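You operate a simulated robot arm through the tools that you are given. There is no shell and no other tool.

Carry out the task below with a simulated robot arm. There is one attempt and no reset: what you move stays moved.

TASK
Warm milk in the cream pan on the small ring till it steams.
Fine: pour from the steel jug till the pan is about a third full, put the jug back, heat on min, gas off before it boils over. Set down upright: steel jug.

Only the result counts: the job must be done as asked and must still hold three seconds after the hand-in. Knocking over, shifting, dropping, spilling or breaking anything else fails it.

THE ROBOT
A 6-joint arm with a fingered hand, fixed in place. Base frame: the origin is at the foot of the arm, x ahead of it, y to its left, z up. Lengths are in mm, angles in degrees, forces in N, time in s.
With the tool pointing down near the work surface it reaches from about 440 to 820 mm from the base axis. Its first joint turns from -166.0 to 166.0 degrees. Payload 4 kg.
The tool frame sits at the grasp point between the pads (the TCP): z along the fingers, y along the line on which they close. The tips reach 20 mm beyond it. Largest opening 140 mm; the body of the gripper starts 54 mm behind the TCP. The gripper is a hand of 3 fingers: y runs from the thumb to the fingers, the wrist lies at [0, 0, -215] in the tool frame.
Orientation is told as [roll, pitch, yaw] about the base's x, y, z axes, in that order, counted from this pose: with the fingers straight down and closing along the base's y, the tool's x points along the base's -x, its y along +y and its z along -z.

THE INTERFACE
- The arm moves only by the tool apply_moves. Its argument "steps" is text: rows parted by semicolons, each of 6 numbers parted by spaces: the shift along the tool's x, y, z in mm, then the turn, a rotation vector about the tool's x, y, z in degrees. In form: tx ty tz wx wy wz; .... A call has 1 to 20 rows; each row shifts and turns the commanded pose from where the row before left it, along the tool's axes as they then stand. Each row takes 0.2 s and may step no farther than 50 mm and 8.6 degrees from the row before; otherwise, the whole call is refused. A pose out of reach is approached as far as the arm can. The call stops where the force on the tool passes 40 N (or 10 N more than at its start, if that is more) or the arm is blocked; 0.2 s more then pass. In this call time passes only in rows, and 0.2 s behind the last. It gives the time, the measured TCP pose, the force on the tool (base axes), the opening and the grip force at its end, in the units of the frame above (readings bear some noise), with the torque about the TCP (base axes, N m) and any sound that the robot's microphone picked up, and new pictures: "show" is both (left out), scene, wrist or none.
- Cameras (640 x 400 px; columns grow to the right, rows downward): "scene" is fixed at [219.7, 512.1, 1502.6]; the picture's right is [-0.99, 0.11, 0.00], its down [0.03, 0.27, -0.96] and it looks along [-0.11, -0.96, -0.27] (base axes); focal length 313 px, centre (320, 200). "wrist" rides on the gripper at [74, -43, -79] in the tool frame; the picture's right is [0.50, 0.87, 0.00], its down [-0.59, 0.34, -0.73] and it looks along [-0.64, 0.37, 0.68] (tool axes); focal length 275 px, centre (320, 200). There is no depth. A picture from a camera that has moved, and an enlarged one, comes with that camera's place and axes in the base frame and with its lens. The place of the scene camera against the robot may be out by one fixed shift of up to 12 mm in any direction.
- slide_trunk(by): slides the trunk up (or, below 0, down) by that many mm; the arm rides with it, the base frame stays. It gives what a move gives, with no picture.
- finger_targets(finger1, finger2, thumb_bend): sets how far each is bent, from 0 (flat) to 1 (curled in); at 0.3 the hand is open as for a grip, at 0.7 the pads meet at the TCP. One left out holds its place. A second passes; each finger stops where it meets its share of the squeeze, and holds until it gets a number again. It is the only way to open and close the hand. It gives what a move gives, with no picture; readings hold the bend of each and the force on the fingers (four entries, about 0 where the hand has none), thumb and palm.
- enlarge(camera, box): a new picture of the part [left, top, right, bottom] of that camera's present view, enlarged. The clock stands still meanwhile.
- job_done(): hands the job in; it is judged then, once.

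Nothing tells you positions but the pictures and the camera data. Unless the task says otherwise, let go and move clear before handing in.

The tools are called after "Request:" by a JSON object that holds its "name" and its "arguments". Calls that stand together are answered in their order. apply_moves: Moves the arm, as the interface text tells. Its arguments: {"type":"object","properties":{"steps":{"type":"string"},"show":{"type":"string","enum":["both","scene","wrist","none"]}},"required":["steps"]} The other tools are called the same way: slide_trunk (by) slides the trunk up or down; finger_targets (finger1, finger2, thumb_bend) moves the fingers one by one; enlarge (camera, box) takes an enlarged picture of a part of a camera's view; job_done () hands the job in.

At the start:

```text
time: 0.0
tool_pos: [-7.0, -293.3, 1403.3]
orientation: [0.0, -0.1, 0.1]
ft_force: [0.6, 0.0, -0.3]
torque: [-0.02, 0.01, -0.01]
finger_gap: 140.4
finger_force: 0.0
shape: jaw
bend: [0.3, 0.3, 0.3]
finger forces: [0.0, 0.1, 0.0, 0.0, 0.1, 0.0]
trunk travel left (down, up): [-225.0, 365.0]
```

scene: 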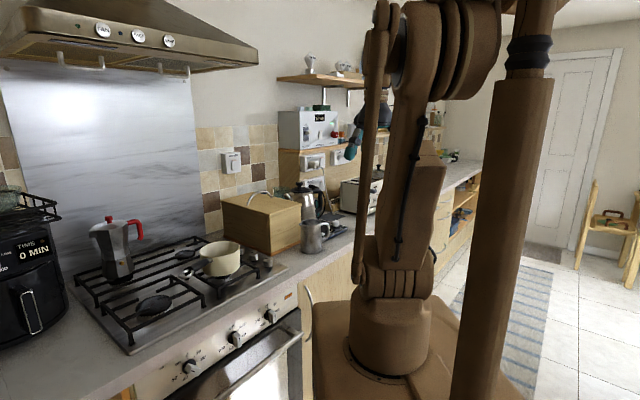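
wrist: 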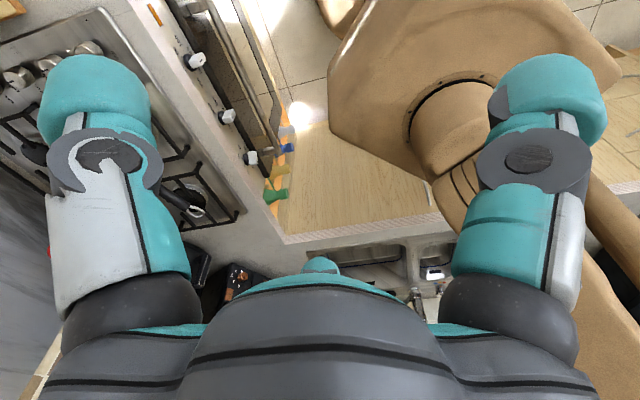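

I see a kitchen counter with a gas hob at left, a cream pan on a ring, a steel jug to its right on the counter, knobs on the oven front. I'll take enlarged pictures before moving to locate things.

Request:
{"name": "enlarge", "arguments": {"camera": "scene", "box": [60, 180, 360, 368]}}

Request:
{"name": "enlarge", "arguments": {"camera": "scene", "box": [160, 280, 320, 380]}}

Request:
{"name": "enlarge", "arguments": {"camera": "scene", "box": [180, 180, 360, 292]}}

Request:
{"name": "enlarge", "arguments": {"camera": "wrist", "box": [0, 0, 320, 200]}}

```text
2.13 times, centred on (210, 274) of scene
camera zoom: at [219.7, 512.1, 1502.6], right [-0.99, 0.11, 0.0], down [0.03, 0.27, -0.96], along [-0.11, -0.96, -0.27], focal length 666 px, centre (554, 43)
```

zoom: 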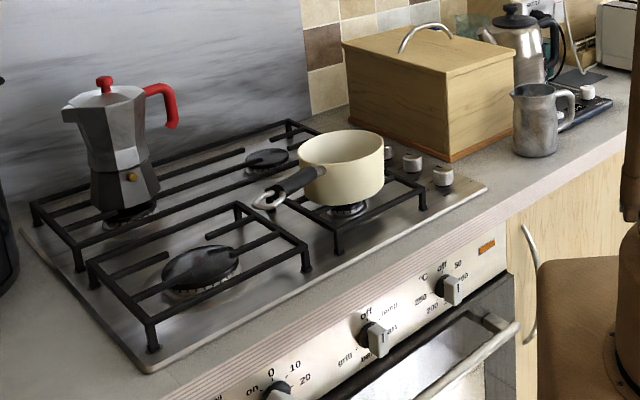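

```text
4.00 times, centred on (240, 330) of scene
camera zoom: at [219.7, 512.1, 1502.6], right [-0.99, 0.11, 0.0], down [0.03, 0.27, -0.96], along [-0.11, -0.96, -0.27], focal length 1252 px, centre (640, -320)
```

zoom: 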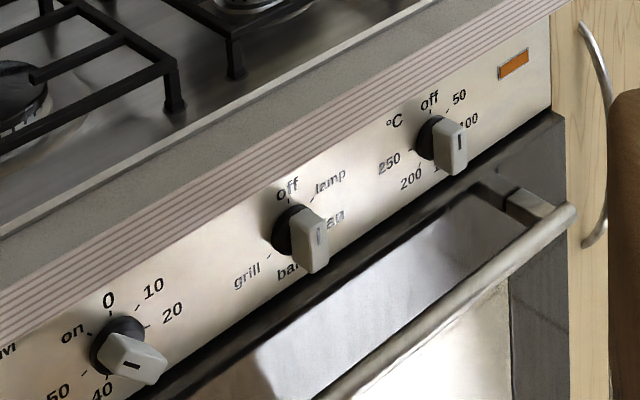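

```text
3.56 times, centred on (270, 236) of scene
camera zoom: at [219.7, 512.1, 1502.6], right [-0.99, 0.11, 0.0], down [0.03, 0.27, -0.96], along [-0.11, -0.96, -0.27], focal length 1113 px, centre (498, 72)
```

zoom: 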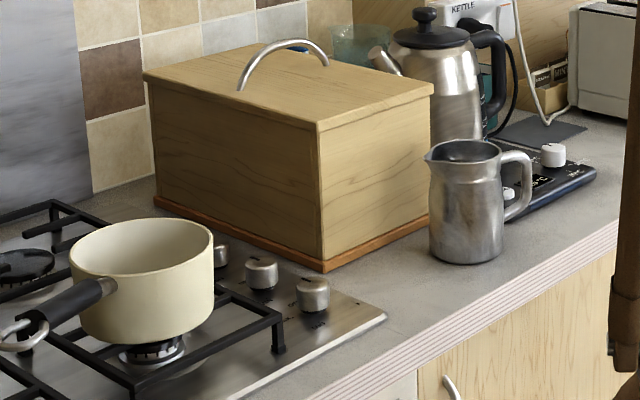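

```text
2.00 times, centred on (160, 100) of wrist
camera zoom: at [-81.9, -336.3, 1481.9], right [-0.5, 0.86, 0.0], down [0.59, 0.34, 0.74], along [0.64, 0.37, -0.68], focal length 551 px, centre (640, 400)
```

zoom: 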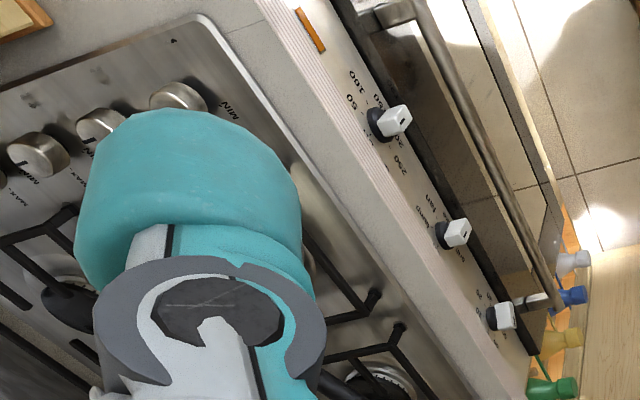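

The counter runs diagonally across in front of the arm: hob near (450,-550), jug near (120,-770), surface about z=910. I'll turn the wrist camera towards the counter to see the hob knobs, pan and jug.

Request:
{"name": "apply_moves", "arguments": {"steps": "0 0 0 0 0 8; 0 0 0 0 0 8; 0 0 0 0 0 8; 0 0 0 0 0 8; 0 0 0 0 0 8; 0 0 0 0 0 8; 0 0 0 0 0 8; 0 0 0 0 0 8; 0 0 0 0 0 8; 0 0 0 0 0 8", "show": "both"}}

```text
time: 2.2
tool_pos: [-235.9, -85.4, 1403.3]
orientation: [-0.1, -2.0, -66.5]
ft_force: [0.6, 0.3, -0.6]
torque: [0.02, 0.0, 0.0]
finger_gap: 140.0
finger_force: 0.0
shape: jaw
bend: [0.3, 0.3, 0.3]
finger forces: [0.1, 0.1, 0.0, 0.1, 0.0, 0.0]
out of reach, approached as far as the arm can: row 1, 2, 3, 4, 5, 6, 7, 8, 9, 10
trunk travel left (down, up): [-225.0, 365.0]
camera wrist: at [-306.2, -31.9, 1479.8], right [0.59, 0.81, -0.02], down [0.54, -0.38, 0.75], along [0.6, -0.46, -0.66], focal length 275 px, centre (320, 200)
```

scene: 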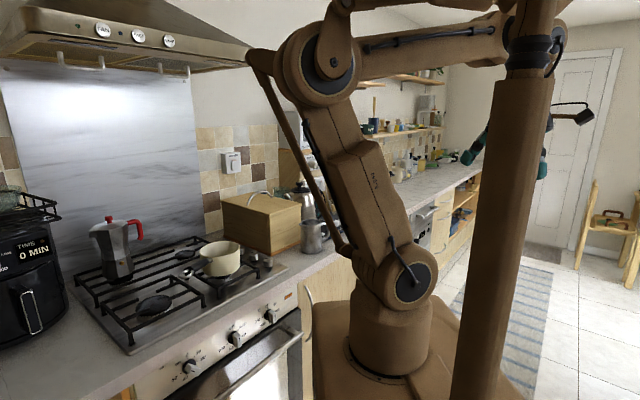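
wrist: 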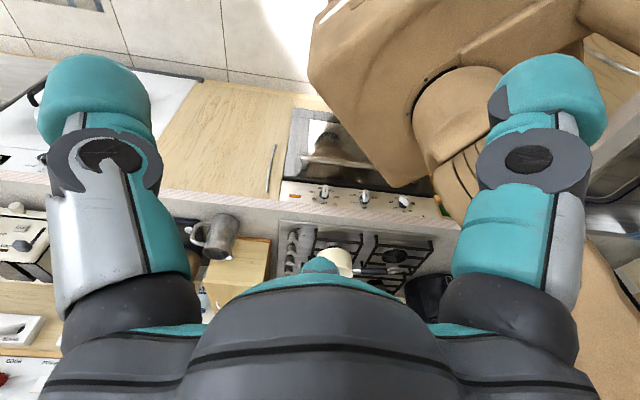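

The hand ended up tucked in: that pose was too close to the base for this turn. I'll move the hand out over the counter to where the arm has room, then look.

Request:
{"name": "apply_moves", "arguments": {"steps": "-26 34 0 0 0 0; -26 34 0 0 0 0; -26 34 0 0 0 0; -26 34 0 0 0 0; -26 34 0 0 0 0; -26 34 0 0 0 0; -26 34 0 0 0 0; -26 34 0 0 0 0", "show": "both"}}

```text
time: 4.0
tool_pos: [-21.2, -22.1, 1464.9]
orientation: [-0.3, -2.1, -66.3]
ft_force: [0.3, -0.1, 0.6]
torque: [0.03, -0.01, 0.01]
finger_gap: 140.0
finger_force: 0.1
shape: jaw
bend: [0.3, 0.3, 0.3]
finger forces: [0.1, 0.0, 0.0, 0.0, 0.0, 0.0]
out of reach, approached as far as the arm can: row 1, 2, 3, 4, 5, 6, 7, 8
trunk travel left (down, up): [-225.0, 365.0]
camera wrist: at [-91.3, 29.7, 1541.0], right [0.59, 0.81, -0.02], down [0.54, -0.38, 0.75], along [0.6, -0.46, -0.66], focal length 275 px, centre (320, 200)
```

scene: 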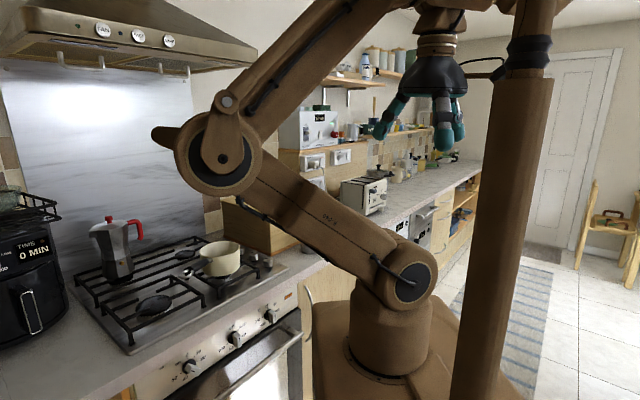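
wrist: 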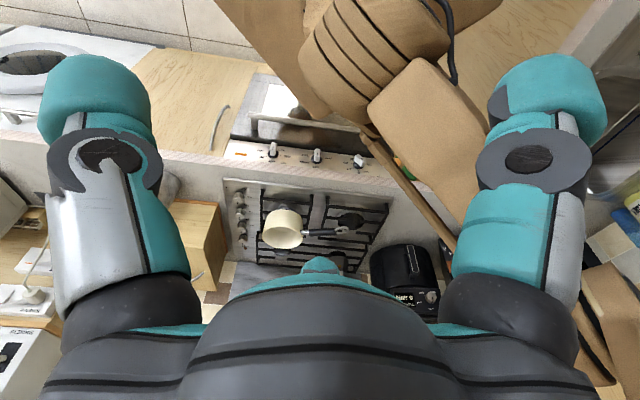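

The arm folded backwards because the last joint seems to be at its limit in that turning direction. I'll unwind the turn the other way in small steps and check.

Request:
{"name": "apply_moves", "arguments": {"steps": "0 0 0 0 0 -8; 0 0 0 0 0 -8; 0 0 0 0 0 -8", "show": "scene"}}

```text
time: 4.8
tool_pos: [-23.3, -22.9, 1465.4]
orientation: [-0.9, -1.8, -42.3]
ft_force: [-0.8, 0.7, 0.3]
torque: [0.0, 0.0, -0.02]
finger_gap: 139.8
finger_force: 0.1
shape: jaw
bend: [0.3, 0.3, 0.3]
finger forces: [0.0, 0.1, 0.0, 0.1, 0.0, 0.1]
trunk travel left (down, up): [-225.0, 365.0]
```

scene: 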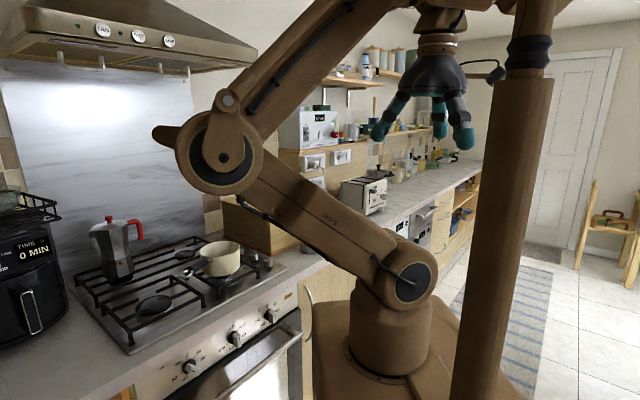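

Now the commands follow the measured pose. I'll go back out along the path the arm came, then turn the hand the free way.

Request:
{"name": "apply_moves", "arguments": {"steps": "19.3 -31.5 10.3 0 0 0; 19.3 -31.5 10.3 0 0 0; 19.3 -31.5 10.3 0 0 0; 19.3 -31.5 10.3 0 0 0; 19.3 -31.5 10.3 0 0 0; 19.3 -31.5 10.3 0 0 0", "show": "scene"}}

```text
time: 6.2
tool_pos: [-234.9, -88.3, 1401.7]
orientation: [-0.9, -1.8, -42.3]
ft_force: [-0.4, -0.1, -0.2]
torque: [0.0, -0.01, 0.02]
finger_gap: 139.8
finger_force: 0.1
shape: jaw
bend: [0.3, 0.3, 0.3]
finger forces: [0.0, 0.0, 0.0, 0.0, 0.1, 0.1]
trunk travel left (down, up): [-225.0, 365.0]
```

scene: 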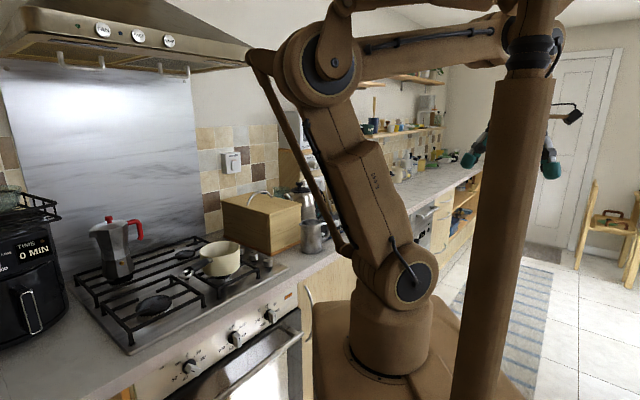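

Request:
{"name": "apply_moves", "arguments": {"steps": "0 0 0 0 0 -8; 0 0 0 0 0 -8; 0 0 0 0 0 -8; 0 0 0 0 0 -8; 0 0 0 0 0 -8; 0 0 0 0 0 -8; 0 0 0 0 0 -8; 0 0 0 0 0 -8; 0 0 0 0 0 -8; 1.4 -39.8 0 0 0 0; 1.4 -39.8 0 0 0 0; 1.4 -39.8 0 0 0 0; 1.4 -39.8 0 0 0 0; -17.8 -31 0 0 0 0; -17.8 -31 0 0 0 0; -17.8 -31 0 0 0 0; -17.8 -31 0 0 0 0; -17.8 -31 0 0 0 0", "show": "scene"}}

```text
time: 10.0
tool_pos: [-6.6, -318.2, 1413.0]
orientation: [-1.9, 0.5, 29.8]
ft_force: [0.5, 0.0, 0.5]
torque: [0.04, -0.04, 0.01]
finger_gap: 139.9
finger_force: 0.1
shape: jaw
bend: [0.3, 0.3, 0.3]
finger forces: [0.0, 0.0, 0.0, 0.0, 0.0, 0.0]
trunk travel left (down, up): [-225.0, 365.0]
```

scene: 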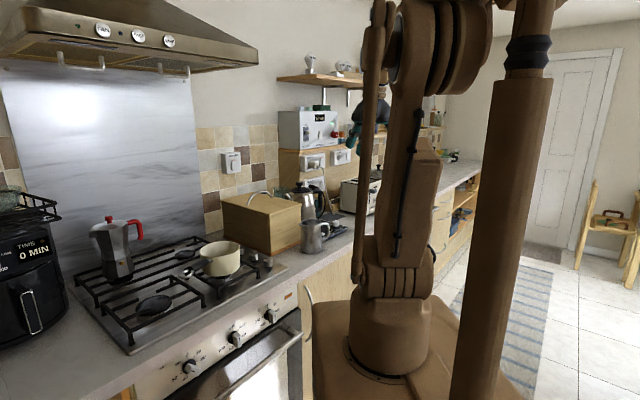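

The arm is back in its good stance. I'll turn the hand on the free way round and move out over the counter's edge at height to look with the wrist camera.

Request:
{"name": "apply_moves", "arguments": {"steps": "0 0 0 0 0 -8; 0 0 0 0 0 -8; 0 0 0 0 0 -8; 0 0 0 0 0 -8; 0 0 0 0 0 -8; 0 0 0 0 0 -8; 0 0 0 0 0 -8; 0 0 0 0 0 -8; 0 0 0 0 0 -8; 0 0 0 0 0 -8; 37 -23.3 0 0 0 0; 37 -23.3 0 0 0 0; 37 -23.3 0 0 0 0; 37 -23.3 0 0 0 0; 37 -23.3 0 0 0 0; 37 -23.3 0 0 0 0", "show": "both"}}

```text
time: 13.4
tool_pos: [199.5, -481.1, 1420.7]
orientation: [0.0, 2.1, 109.7]
ft_force: [0.3, 0.1, -0.6]
torque: [0.0, -0.02, 0.01]
finger_gap: 140.0
finger_force: 0.1
shape: jaw
bend: [0.3, 0.3, 0.3]
finger forces: [0.0, 0.0, 0.0, 0.0, 0.1, 0.0]
trunk travel left (down, up): [-225.0, 365.0]
camera wrist: at [264.1, -534.6, 1502.5], right [-0.65, -0.76, 0.02], down [-0.53, 0.46, 0.71], along [-0.55, 0.45, -0.7], focal length 275 px, centre (320, 200)
```

scene: 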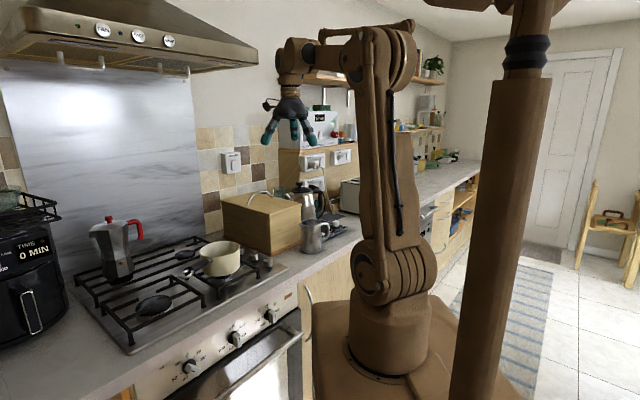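
wrist: 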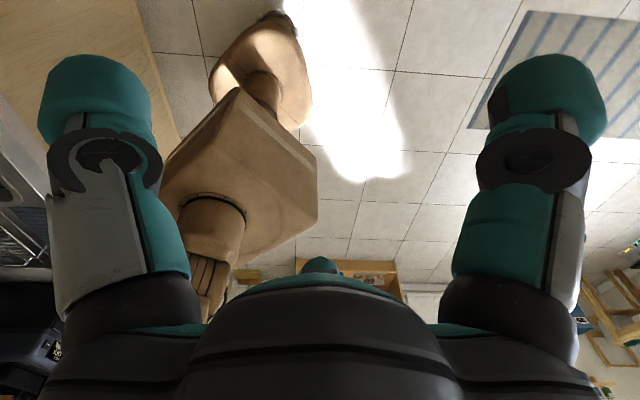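

Request:
{"name": "apply_moves", "arguments": {"steps": "0 0 0 0 0 -8; 0 0 0 0 0 -8; 0 0 0 0 0 -8; 0 0 0 0 0 -8; 0 0 0 0 0 -8; 0 0 0 0 0 -8; 0 0 0 0 0 -8; 0 0 0 0 0 -8; 0 0 0 0 0 -8; 0 0 0 0 0 -8; 0 0 0 0 0 -8; 0 0 0 0 0 -8; 0 0 0 0 0 -8; 0 0 0 0 0 -8; 0 0 0 0 0 -8; 0 0 0 0 0 -8; 0 0 0 0 0 -8; 0 0 0 0 0 -8; 0 0 0 0 0 -8; 0 0 0 0 0 -8", "show": "both"}}

```text
time: 17.6
tool_pos: [199.2, -480.5, 1423.9]
orientation: [0.7, -1.9, -90.2]
ft_force: [-0.5, 0.0, 0.4]
torque: [-0.02, 0.0, 0.02]
finger_gap: 139.8
finger_force: 0.1
shape: jaw
bend: [0.3, 0.3, 0.3]
finger forces: [0.0, 0.1, 0.1, 0.0, 0.0, 0.1]
trunk travel left (down, up): [-225.0, 365.0]
camera wrist: at [155.3, -404.3, 1498.7], right [0.87, 0.5, -0.01], down [0.33, -0.56, 0.76], along [0.37, -0.66, -0.65], focal length 275 px, centre (320, 200)
```

scene: 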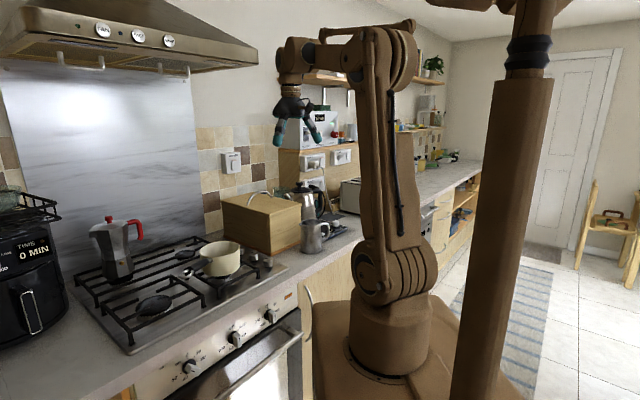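
wrist: 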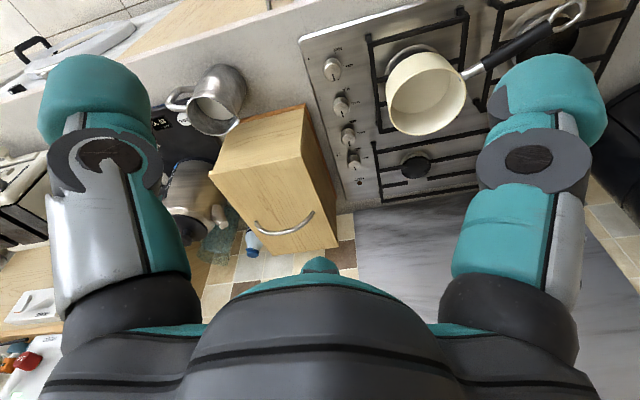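

Now I see jug (with milk), knobs and pan well. I'll enlarge each.

Request:
{"name": "enlarge", "arguments": {"camera": "wrist", "box": [290, 0, 490, 200]}}

Request:
{"name": "enlarge", "arguments": {"camera": "wrist", "box": [310, 40, 410, 200]}}

Request:
{"name": "enlarge", "arguments": {"camera": "wrist", "box": [130, 40, 290, 160]}}

Request:
{"name": "enlarge", "arguments": {"camera": "wrist", "box": [440, 0, 640, 100]}}

```text
2.00 times, centred on (390, 100) of wrist
camera zoom: at [155.3, -404.3, 1498.7], right [0.87, 0.5, -0.01], down [0.33, -0.56, 0.76], along [0.37, -0.66, -0.65], focal length 551 px, centre (180, 400)
```

zoom: 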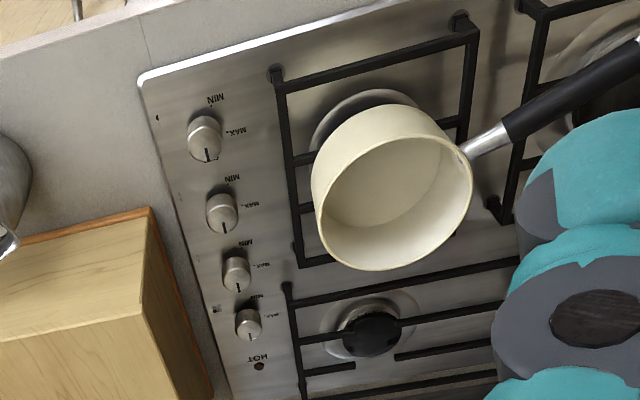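

```text
2.50 times, centred on (360, 120) of wrist
camera zoom: at [155.3, -404.3, 1498.7], right [0.87, 0.5, -0.01], down [0.33, -0.56, 0.76], along [0.37, -0.66, -0.65], focal length 688 px, centre (220, 400)
```

zoom: 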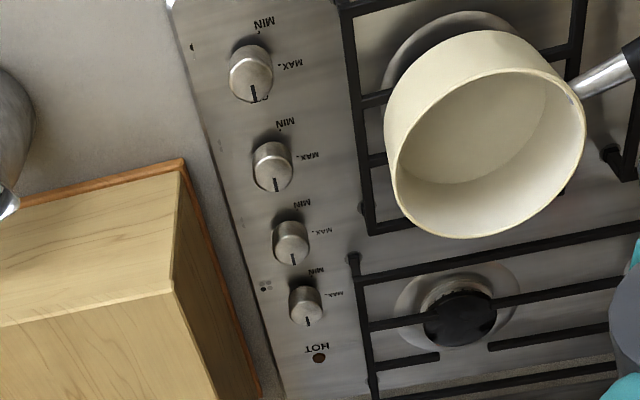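

```text
3.33 times, centred on (210, 100) of wrist
camera zoom: at [155.3, -404.3, 1498.7], right [0.87, 0.5, -0.01], down [0.33, -0.56, 0.76], along [0.37, -0.66, -0.65], focal length 918 px, centre (687, 533)
```

zoom: 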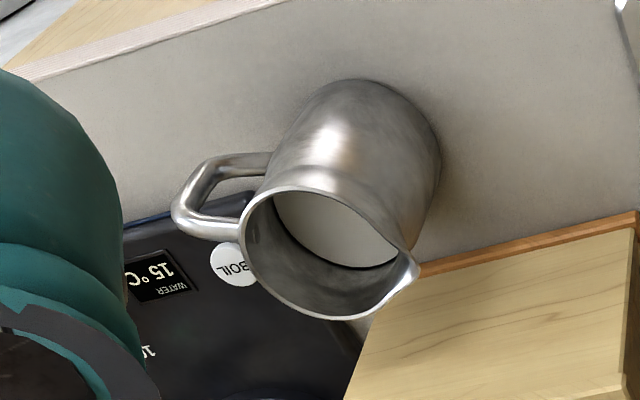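

```text
3.20 times, centred on (540, 50) of wrist
camera zoom: at [155.3, -404.3, 1498.7], right [0.87, 0.5, -0.01], down [0.33, -0.56, 0.76], along [0.37, -0.66, -0.65], focal length 881 px, centre (-384, 680)
```

zoom: 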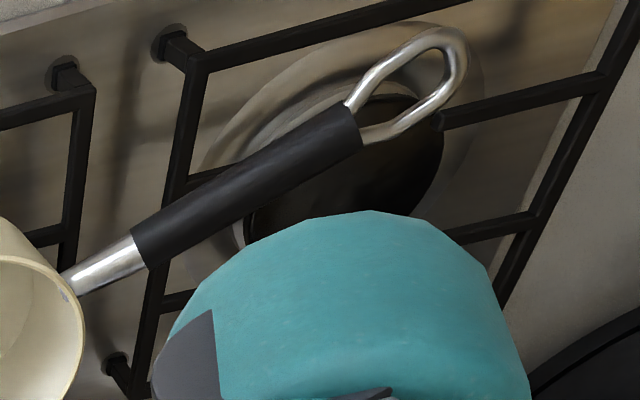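

The jug holds milk, handle to the -x side and spout towards the pan; the four hob knobs are on the hob's right edge with pointers at the back (off), MAX and MIN counter-clockwise. I'll look closer at the hand and the knob markings.

Request:
{"name": "enlarge", "arguments": {"camera": "scene", "box": [240, 70, 352, 150]}}

Request:
{"name": "enlarge", "arguments": {"camera": "wrist", "box": [310, 40, 374, 80]}}

Request:
{"name": "enlarge", "arguments": {"camera": "wrist", "box": [320, 85, 384, 125]}}

Request:
{"name": "enlarge", "arguments": {"camera": "wrist", "box": [325, 115, 405, 190]}}

```text
5.00 times, centred on (296, 110) of scene
camera zoom: at [219.7, 512.1, 1502.6], right [-0.99, 0.11, 0.0], down [0.03, 0.27, -0.96], along [-0.11, -0.96, -0.27], focal length 1564 px, centre (440, 650)
```

zoom: 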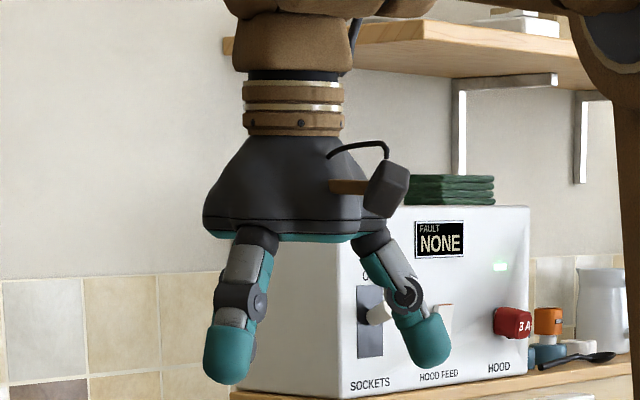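

```text
10.00 times, centred on (342, 60) of wrist
camera zoom: at [155.3, -404.3, 1498.7], right [0.87, 0.5, -0.01], down [0.33, -0.56, 0.76], along [0.37, -0.66, -0.65], focal length 2753 px, centre (100, 1600)
```

zoom: 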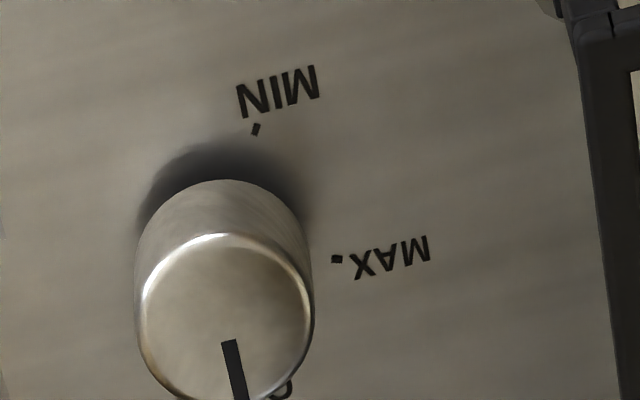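

```text
10.00 times, centred on (352, 105) of wrist
camera zoom: at [155.3, -404.3, 1498.7], right [0.87, 0.5, -0.01], down [0.33, -0.56, 0.76], along [0.37, -0.66, -0.65], focal length 2753 px, centre (0, 1150)
```

zoom: 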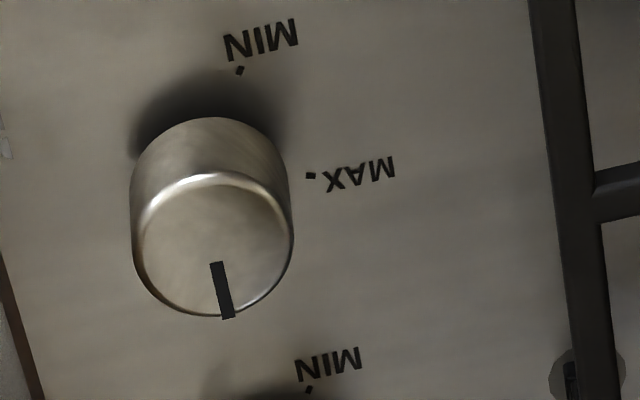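

```text
5.33 times, centred on (365, 152) of wrist
camera zoom: at [155.3, -404.3, 1498.7], right [0.87, 0.5, -0.01], down [0.33, -0.56, 0.76], along [0.37, -0.66, -0.65], focal length 1468 px, centre (80, 453)
```

zoom: 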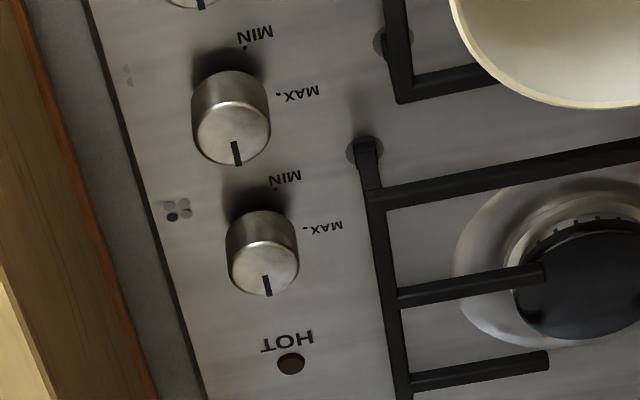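

Request:
{"name": "enlarge", "arguments": {"camera": "wrist", "box": [297, 49, 329, 69]}}

Request:
{"name": "enlarge", "arguments": {"camera": "wrist", "box": [305, 89, 337, 109]}}

Request:
{"name": "enlarge", "arguments": {"camera": "wrist", "box": [315, 119, 347, 139]}}

Request:
{"name": "enlarge", "arguments": {"camera": "wrist", "box": [325, 149, 357, 169]}}

Request:
{"name": "enlarge", "arguments": {"camera": "scene", "box": [70, 210, 290, 350]}}

```text
16.00 times, centred on (313, 59) of wrist
camera zoom: at [155.3, -404.3, 1498.7], right [0.87, 0.5, -0.01], down [0.33, -0.56, 0.76], along [0.37, -0.66, -0.65], focal length 4404 px, centre (432, 2456)
```

zoom: 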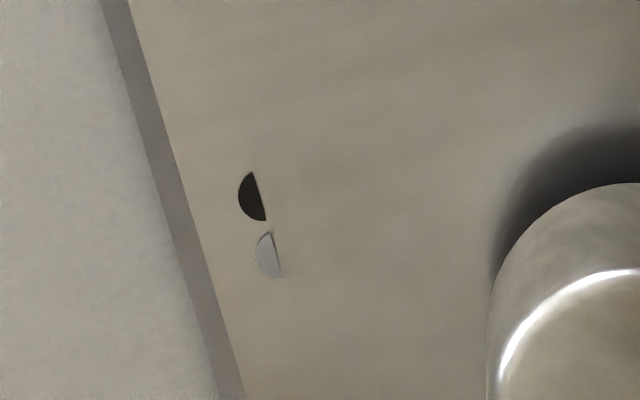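

```text
16.00 times, centred on (321, 99) of wrist
camera zoom: at [155.3, -404.3, 1498.7], right [0.87, 0.5, -0.01], down [0.33, -0.56, 0.76], along [0.37, -0.66, -0.65], focal length 4404 px, centre (304, 1816)
```

zoom: 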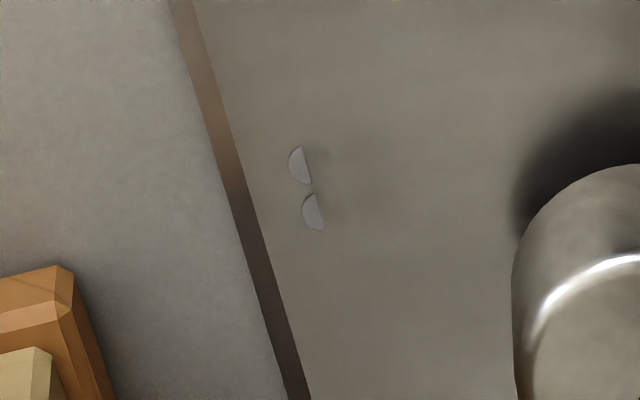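

```text
16.00 times, centred on (331, 129) of wrist
camera zoom: at [155.3, -404.3, 1498.7], right [0.87, 0.5, -0.01], down [0.33, -0.56, 0.76], along [0.37, -0.66, -0.65], focal length 4404 px, centre (144, 1336)
```

zoom: 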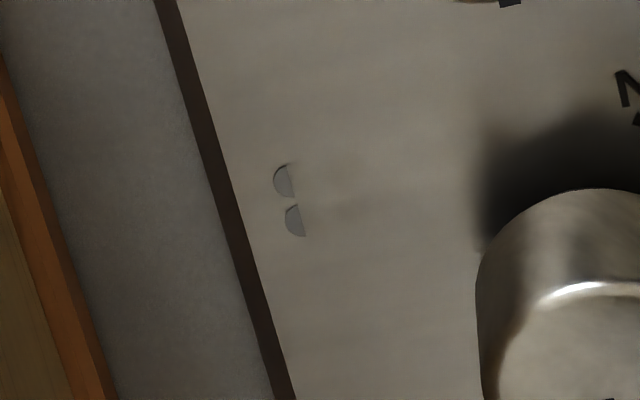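

```text
16.00 times, centred on (341, 159) of wrist
camera zoom: at [155.3, -404.3, 1498.7], right [0.87, 0.5, -0.01], down [0.33, -0.56, 0.76], along [0.37, -0.66, -0.65], focal length 4404 px, centre (-16, 856)
```

zoom: 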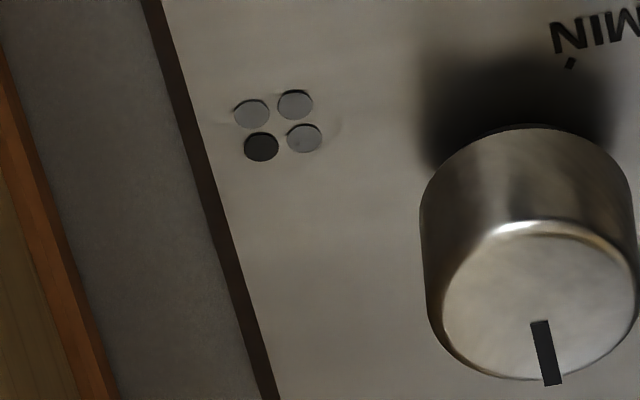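

```text
2.86 times, centred on (180, 280) of scene
camera zoom: at [219.7, 512.1, 1502.6], right [-0.99, 0.11, 0.0], down [0.03, 0.27, -0.96], along [-0.11, -0.96, -0.27], focal length 894 px, centre (720, -29)
```

zoom: 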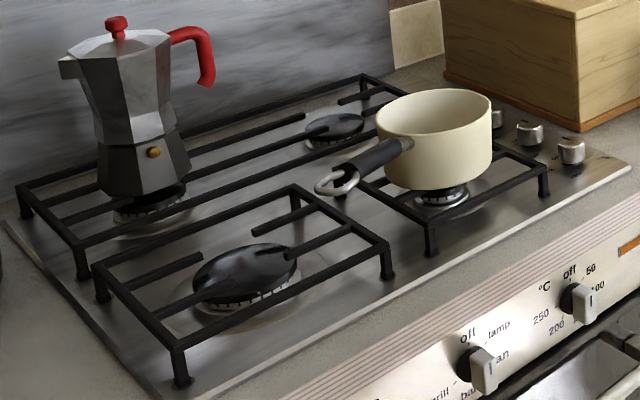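

The frontmost knob's dot diagram marks the front-right ring, which is the small one the pan stands on. I'll go lower and look at that knob and the pan from nearer.

Request:
{"name": "apply_moves", "arguments": {"steps": "-5.4 6.5 40 0.7 1.9 0; -5.4 6.5 40 0 0 0; -5.4 6.5 40 0 0 0; -5.4 6.5 40 0 0 0; -5.4 6.5 40 0 0 0; -5.4 6.5 40 0 0 0; -5.4 6.5 40 0 0 0; -5.4 6.5 40 0 0 0", "show": "both"}}

Request:
{"name": "enlarge", "arguments": {"camera": "wrist", "box": [190, 40, 510, 240]}}

```text
time: 19.4
tool_pos: [251.0, -526.1, 1102.8]
orientation: [0.0, 0.0, -90.3]
ft_force: [0.5, 0.3, -0.2]
torque: [0.0, 0.02, 0.0]
finger_gap: 140.0
finger_force: 0.1
shape: jaw
bend: [0.3, 0.3, 0.3]
finger forces: [0.0, 0.0, 0.0, 0.0, 0.0, 0.1]
trunk travel left (down, up): [-225.0, 365.0]
camera wrist: at [209.7, -452.8, 1181.8], right [0.87, 0.5, 0.0], down [0.34, -0.59, 0.73], along [0.36, -0.64, -0.68], focal length 275 px, centre (320, 200)
```

scene: 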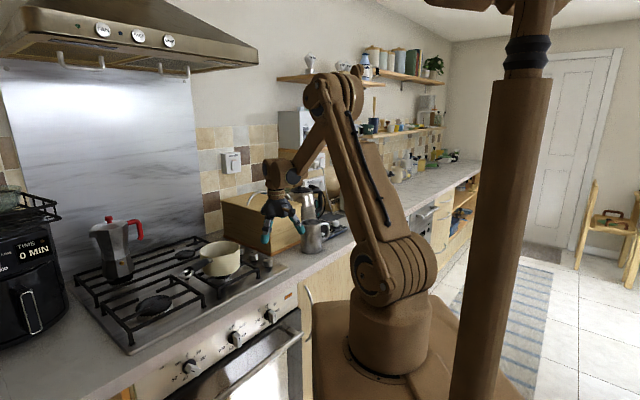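
wrist: 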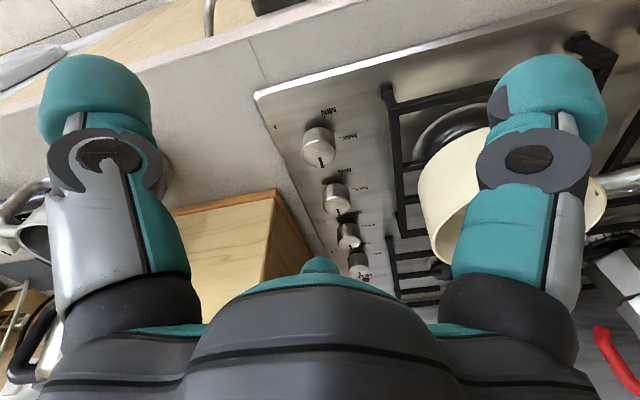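

```text
2.00 times, centred on (350, 140) of wrist
camera zoom: at [209.7, -452.8, 1181.8], right [0.87, 0.5, 0.0], down [0.34, -0.59, 0.73], along [0.36, -0.64, -0.68], focal length 551 px, centre (260, 320)
```

zoom: 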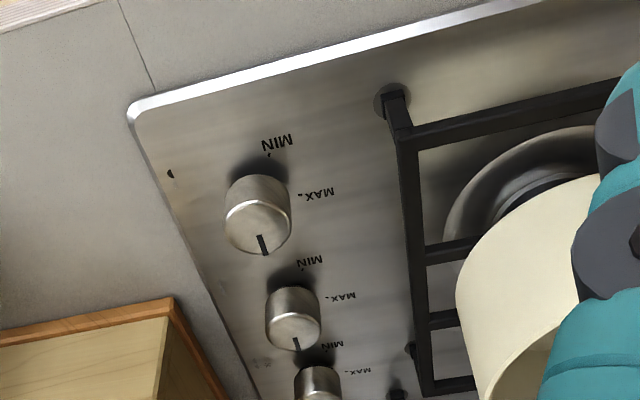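

Knob 1's top centre is about (295,-605,956), hob surface about z=922. Now I'll look at the jug from nearer.

Request:
{"name": "apply_moves", "arguments": {"steps": "0 0 -36 0 0 0; 0 0 -36 0 0 0; -21.6 -39.7 0 0 0 0; -21.6 -39.7 0 0 0 0; -21.6 -39.7 0 0 0 0; -21.6 -39.7 0 0 0 0; -21.6 -39.7 0 0 0 0", "show": "wrist"}}

Request:
{"name": "enlarge", "arguments": {"camera": "wrist", "box": [220, 110, 420, 260]}}

```text
time: 21.0
tool_pos: [51.4, -635.7, 1175.9]
orientation: [0.0, 0.0, -90.3]
ft_force: [-1.3, -0.2, 0.1]
torque: [0.02, -0.02, 0.02]
finger_gap: 140.1
finger_force: 0.1
shape: jaw
bend: [0.3, 0.3, 0.3]
finger forces: [0.0, 0.0, 0.1, 0.0, 0.1, 0.0]
trunk travel left (down, up): [-225.0, 365.0]
camera wrist: at [9.1, -561.8, 1254.9], right [0.87, 0.5, 0.0], down [0.34, -0.59, 0.73], along [0.36, -0.64, -0.68], focal length 275 px, centre (320, 200)
```

wrist: 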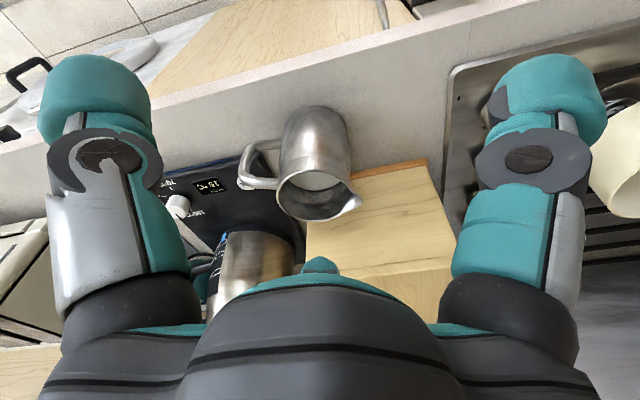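

```text
2.67 times, centred on (320, 185) of wrist
camera zoom: at [9.1, -561.8, 1254.9], right [0.87, 0.5, 0.0], down [0.34, -0.59, 0.73], along [0.36, -0.64, -0.68], focal length 734 px, centre (320, 240)
```

zoom: 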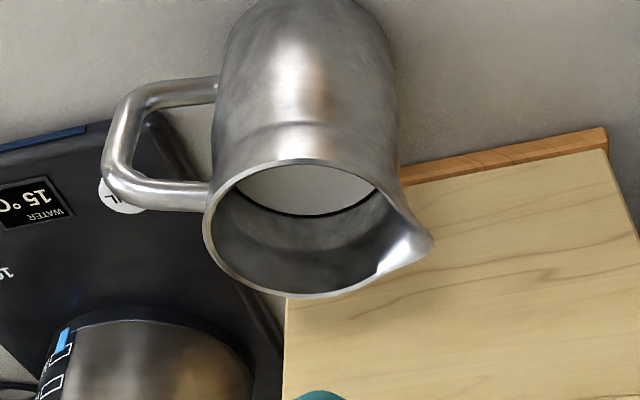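

Jug rim centre is about (117,-762,1035), spout pointing at about 20° azimuth, handle at 200°, milk about 50 mm below the rim. I'll turn the hand so two fingers straddle the handle side and hover above the jug.

Request:
{"name": "apply_moves", "arguments": {"steps": "0 0 -10 0 0 8.32; 0 0 -10 0 0 8.32; 0 0 -10 0 0 8.32; 0 0 0 0 0 8.32; 0 0 0 0 0 8.32; 0 0 0 0 0 8.32; 0 0 0 0 0 8.32; 0 0 0 0 0 8.32; 0 0 0 0 0 8.32; 0 0 0 0 0 8.32; 0 0 0 0 0 8.32; 0 0 0 0 0 8.32; 0 0 0 0 0 8.32; 0 0 0 0 0 8.32; 0 0 0 0 0 8.32", "show": "none"}}

Request:
{"name": "apply_moves", "arguments": {"steps": "0 0 0 0 0 8.32; 0 0 0 0 0 8.32; 0 0 0 0 0 8.32; 0 0 0 0 0 8.32; 0 0 0 0 0 8.32; 0 0 0 0 0 8.32; 0 0 0 0 0 8.32; 0 0 0 0 0 8.32; 0 0 0 0 0 8.32; 0 0 0 0 0 8.32; 0 0 0 0 0 8.32; 0 0 0 0 0 8.32; 0 0 0 0 0 8.32; 0 0 0 0 0 8.32; 0 0 0 0 0 8.32", "show": "both"}}

```text
time: 24.2
tool_pos: [52.3, -632.7, 1205.7]
orientation: [-0.1, 0.1, 144.8]
ft_force: [-0.3, 0.7, 0.3]
torque: [-0.02, -0.02, -0.02]
finger_gap: 140.1
finger_force: 0.0
shape: jaw
bend: [0.3, 0.3, 0.3]
finger forces: [0.0, 0.0, 0.0, 0.0, 0.0, 0.0]
trunk travel left (down, up): [-225.0, 365.0]
```

```text
time: 27.4
tool_pos: [53.9, -632.3, 1205.3]
orientation: [0.1, 0.0, 19.9]
ft_force: [0.3, 0.8, 0.0]
torque: [0.01, -0.02, 0.0]
finger_gap: 139.7
finger_force: 0.0
shape: jaw
bend: [0.3, 0.3, 0.3]
finger forces: [0.0, 0.1, 0.0, 0.0, 0.0, 0.1]
trunk travel left (down, up): [-225.0, 365.0]
camera wrist: at [-2.4, -698.9, 1284.7], right [-0.77, 0.64, 0.0], down [0.44, 0.52, 0.73], along [0.47, 0.56, -0.68], focal length 275 px, centre (320, 200)
```

scene: 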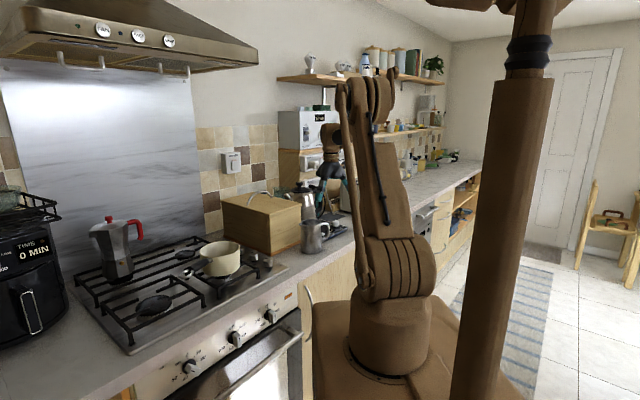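
wrist: 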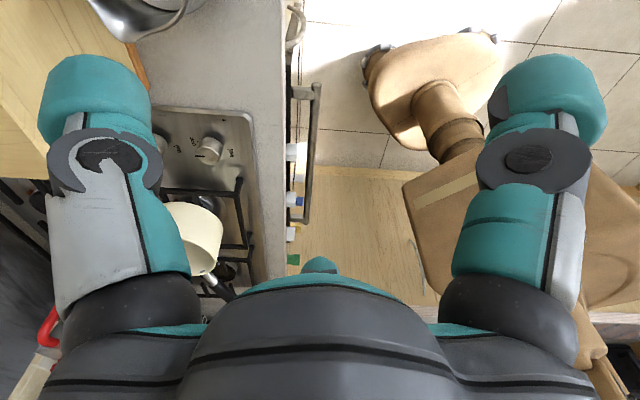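

Request:
{"name": "apply_moves", "arguments": {"steps": "-3 -28.7 0 0 0 0; -3 -28.7 0 0 0 0; -3 -28.7 0 0 0 0; -3 -28.7 0 0 0 0; -3 -28.7 0 0 0 0", "show": "both"}}

Request:
{"name": "enlarge", "arguments": {"camera": "scene", "box": [260, 150, 380, 260]}}

```text
time: 28.6
tool_pos: [117.2, -762.9, 1203.4]
orientation: [0.2, -0.1, 20.1]
ft_force: [0.8, -1.0, -0.6]
torque: [-0.03, 0.02, 0.0]
finger_gap: 139.8
finger_force: 0.1
shape: jaw
bend: [0.3, 0.3, 0.3]
finger forces: [0.0, 0.1, 0.0, 0.1, 0.0, 0.0]
trunk travel left (down, up): [-225.0, 365.0]
camera wrist: at [62.1, -829.6, 1281.6], right [-0.77, 0.64, 0.0], down [0.44, 0.52, 0.73], along [0.47, 0.56, -0.68], focal length 275 px, centre (320, 200)
```

scene: 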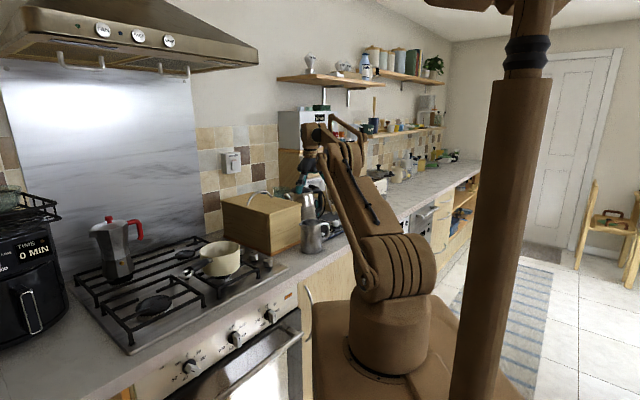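
wrist: 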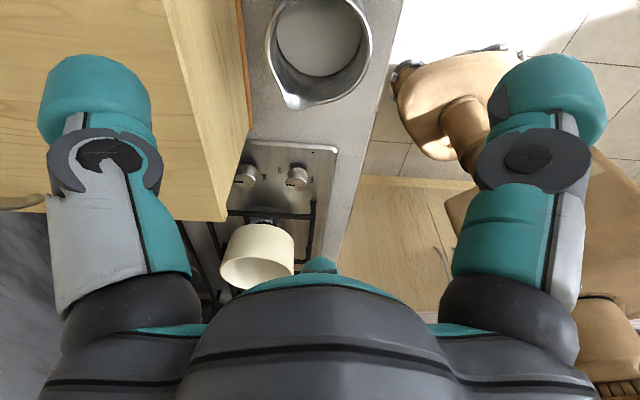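

```text
3.64 times, centred on (320, 205) of scene
camera zoom: at [219.7, 512.1, 1502.6], right [-0.99, 0.11, 0.0], down [0.03, 0.27, -0.96], along [-0.11, -0.96, -0.27], focal length 1138 px, centre (320, 182)
```

zoom: 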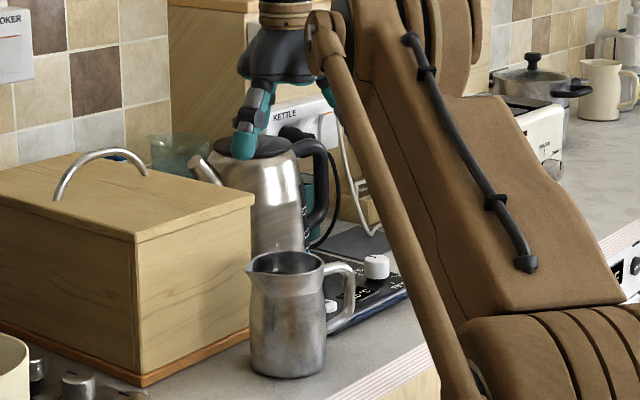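

Request:
{"name": "enlarge", "arguments": {"camera": "wrist", "box": [220, 0, 420, 125]}}

```text
3.20 times, centred on (320, 62) of wrist
camera zoom: at [62.1, -829.6, 1281.6], right [-0.77, 0.64, 0.0], down [0.44, 0.52, 0.73], along [0.47, 0.56, -0.68], focal length 881 px, centre (320, 640)
```

zoom: 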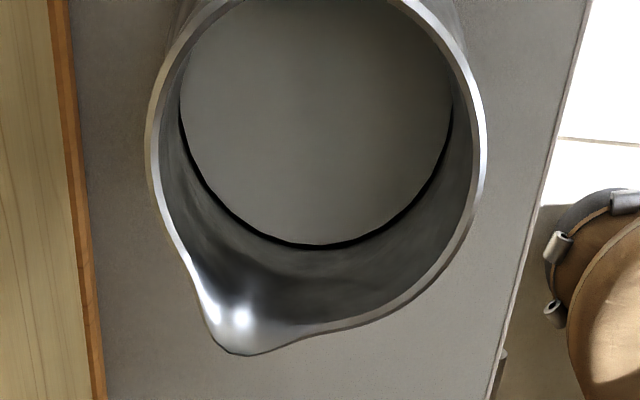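

Refined: jug rim about (116.5,-768,1028). I'll lean the hand 12° to the handle side, draw the thumb in a bit for clearance to the bread bin, and go to the start of the slanted descent.

Request:
{"name": "apply_moves", "arguments": {"steps": "0 0 0 0 -6 0; 0 0 0 0 -6 0; 22.5 -2.25 10.25 0 0 0; 22.5 -2.25 10.25 0 0 0", "show": "none"}}

Request:
{"name": "finger_targets", "arguments": {"thumb_bend": 0.35}}

Request:
{"name": "apply_moves", "arguments": {"steps": "0 0 15 0 0 0; 0 0 15 0 0 0", "show": "both"}}

Request:
{"name": "enlarge", "arguments": {"camera": "scene", "box": [260, 150, 380, 260]}}

```text
time: 29.6
tool_pos: [80.5, -765.9, 1172.2]
orientation: [0.1, -12.0, 20.1]
ft_force: [0.1, 1.1, 0.4]
torque: [0.02, 0.01, -0.03]
finger_gap: 139.8
finger_force: 0.1
shape: jaw
bend: [0.3, 0.3, 0.3]
finger forces: [0.0, 0.0, 0.1, 0.0, 0.0, 0.0]
out of reach, approached as far as the arm can: row 2
trunk travel left (down, up): [-225.0, 365.0]
```

```text
time: 30.6
tool_pos: [80.1, -766.2, 1171.5]
orientation: [0.0, -12.0, 20.2]
ft_force: [0.7, -0.2, -0.5]
torque: [0.0, 0.0, 0.02]
finger_gap: 117.7
finger_force: 0.1
shape: fingers
bend: [0.3, 0.3, 0.35]
finger forces: [0.0, 0.0, 0.1, 0.1, 0.0, 0.0]
trunk travel left (down, up): [-225.0, 365.0]
```

```text
time: 31.2
tool_pos: [84.2, -764.1, 1144.0]
orientation: [-0.1, -12.0, 20.1]
ft_force: [-0.4, 0.7, -0.1]
torque: [-0.01, 0.01, -0.05]
finger_gap: 117.1
finger_force: 0.1
shape: fingers
bend: [0.3, 0.3, 0.35]
finger forces: [0.0, 0.1, 0.0, 0.1, 0.0, 0.0]
trunk travel left (down, up): [-225.0, 365.0]
camera wrist: at [15.4, -835.9, 1204.8], right [-0.76, 0.65, -0.1], down [0.28, 0.46, 0.84], along [0.59, 0.61, -0.53], focal length 275 px, centre (320, 200)
```

scene: 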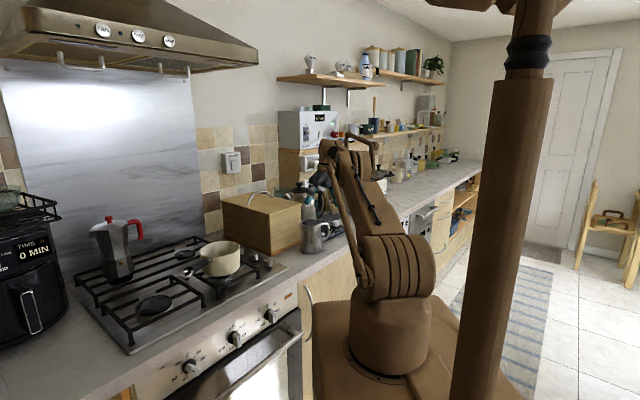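
wrist: 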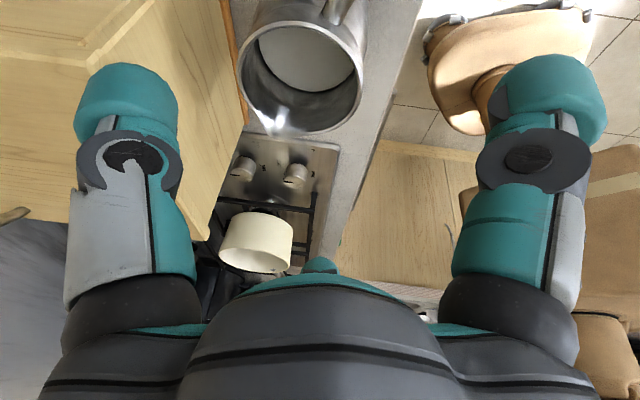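

```text
3.64 times, centred on (320, 205) of scene
camera zoom: at [219.7, 512.1, 1502.6], right [-0.99, 0.11, 0.0], down [0.03, 0.27, -0.96], along [-0.11, -0.96, -0.27], focal length 1138 px, centre (320, 182)
```

zoom: 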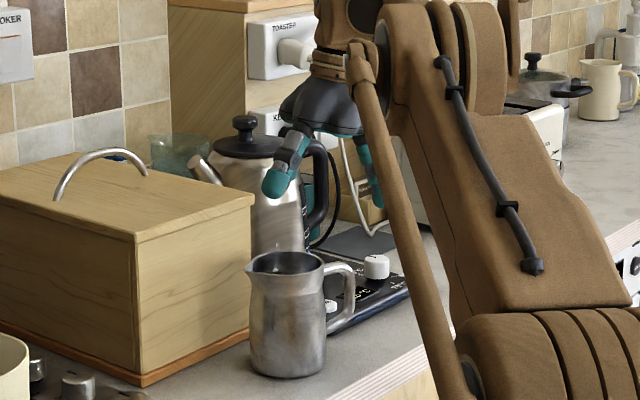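

Rim centre confirmed at about (116,-768). I descend along the slanted line in part and check clearance.

Request:
{"name": "apply_moves", "arguments": {"steps": "0.4 -3 20 0 0 0; 0.4 -3 20 0 0 0; 0.4 -3 20 0 0 0; 0.4 -3 15 0 0 0; 0.4 -3 15 0 0 0", "show": "both"}}

Request:
{"name": "enlarge", "arguments": {"camera": "scene", "box": [270, 170, 380, 260]}}

Request:
{"name": "enlarge", "arguments": {"camera": "wrist", "box": [160, 60, 480, 260]}}

```text
time: 32.4
tool_pos: [107.0, -771.7, 1052.9]
orientation: [0.0, -12.0, 20.1]
ft_force: [-0.3, -0.9, 0.3]
torque: [0.0, 0.02, 0.01]
finger_gap: 117.3
finger_force: 0.0
shape: fingers
bend: [0.3, 0.3, 0.35]
finger forces: [0.0, 0.1, 0.1, 0.0, 0.0, 0.0]
trunk travel left (down, up): [-225.0, 365.0]
camera wrist: at [37.6, -843.1, 1115.3], right [-0.76, 0.65, -0.1], down [0.28, 0.46, 0.84], along [0.59, 0.61, -0.53], focal length 275 px, centre (320, 200)
```

scene: 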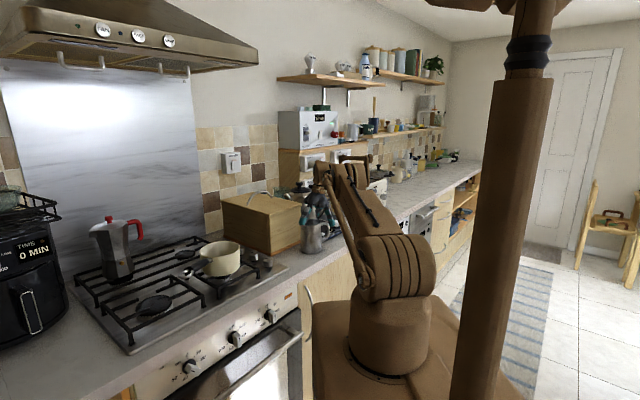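
wrist: 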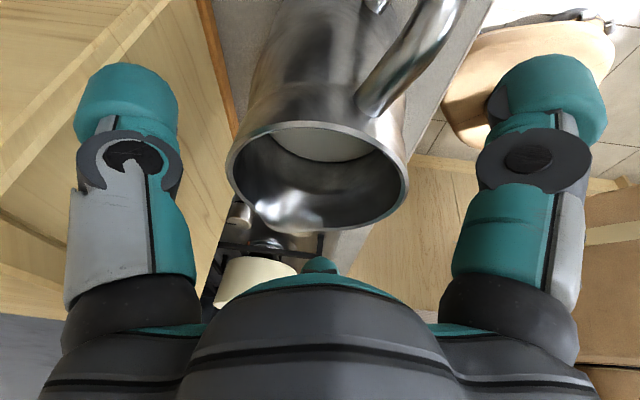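

```text
4.44 times, centred on (325, 215) of scene
camera zoom: at [219.7, 512.1, 1502.6], right [-0.99, 0.11, 0.0], down [0.03, 0.27, -0.96], along [-0.11, -0.96, -0.27], focal length 1391 px, centre (298, 133)
```

zoom: 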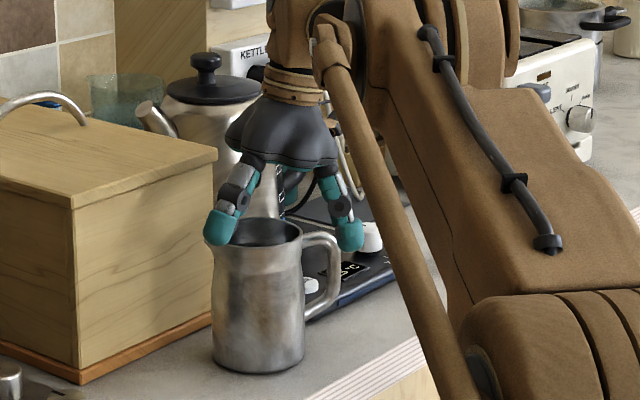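

```text
2.00 times, centred on (320, 160) of wrist
camera zoom: at [37.6, -843.1, 1115.3], right [-0.76, 0.65, -0.1], down [0.28, 0.46, 0.84], along [0.59, 0.61, -0.53], focal length 551 px, centre (320, 280)
```

zoom: 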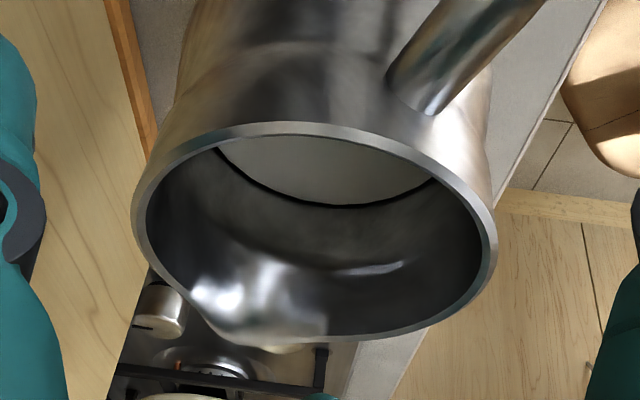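

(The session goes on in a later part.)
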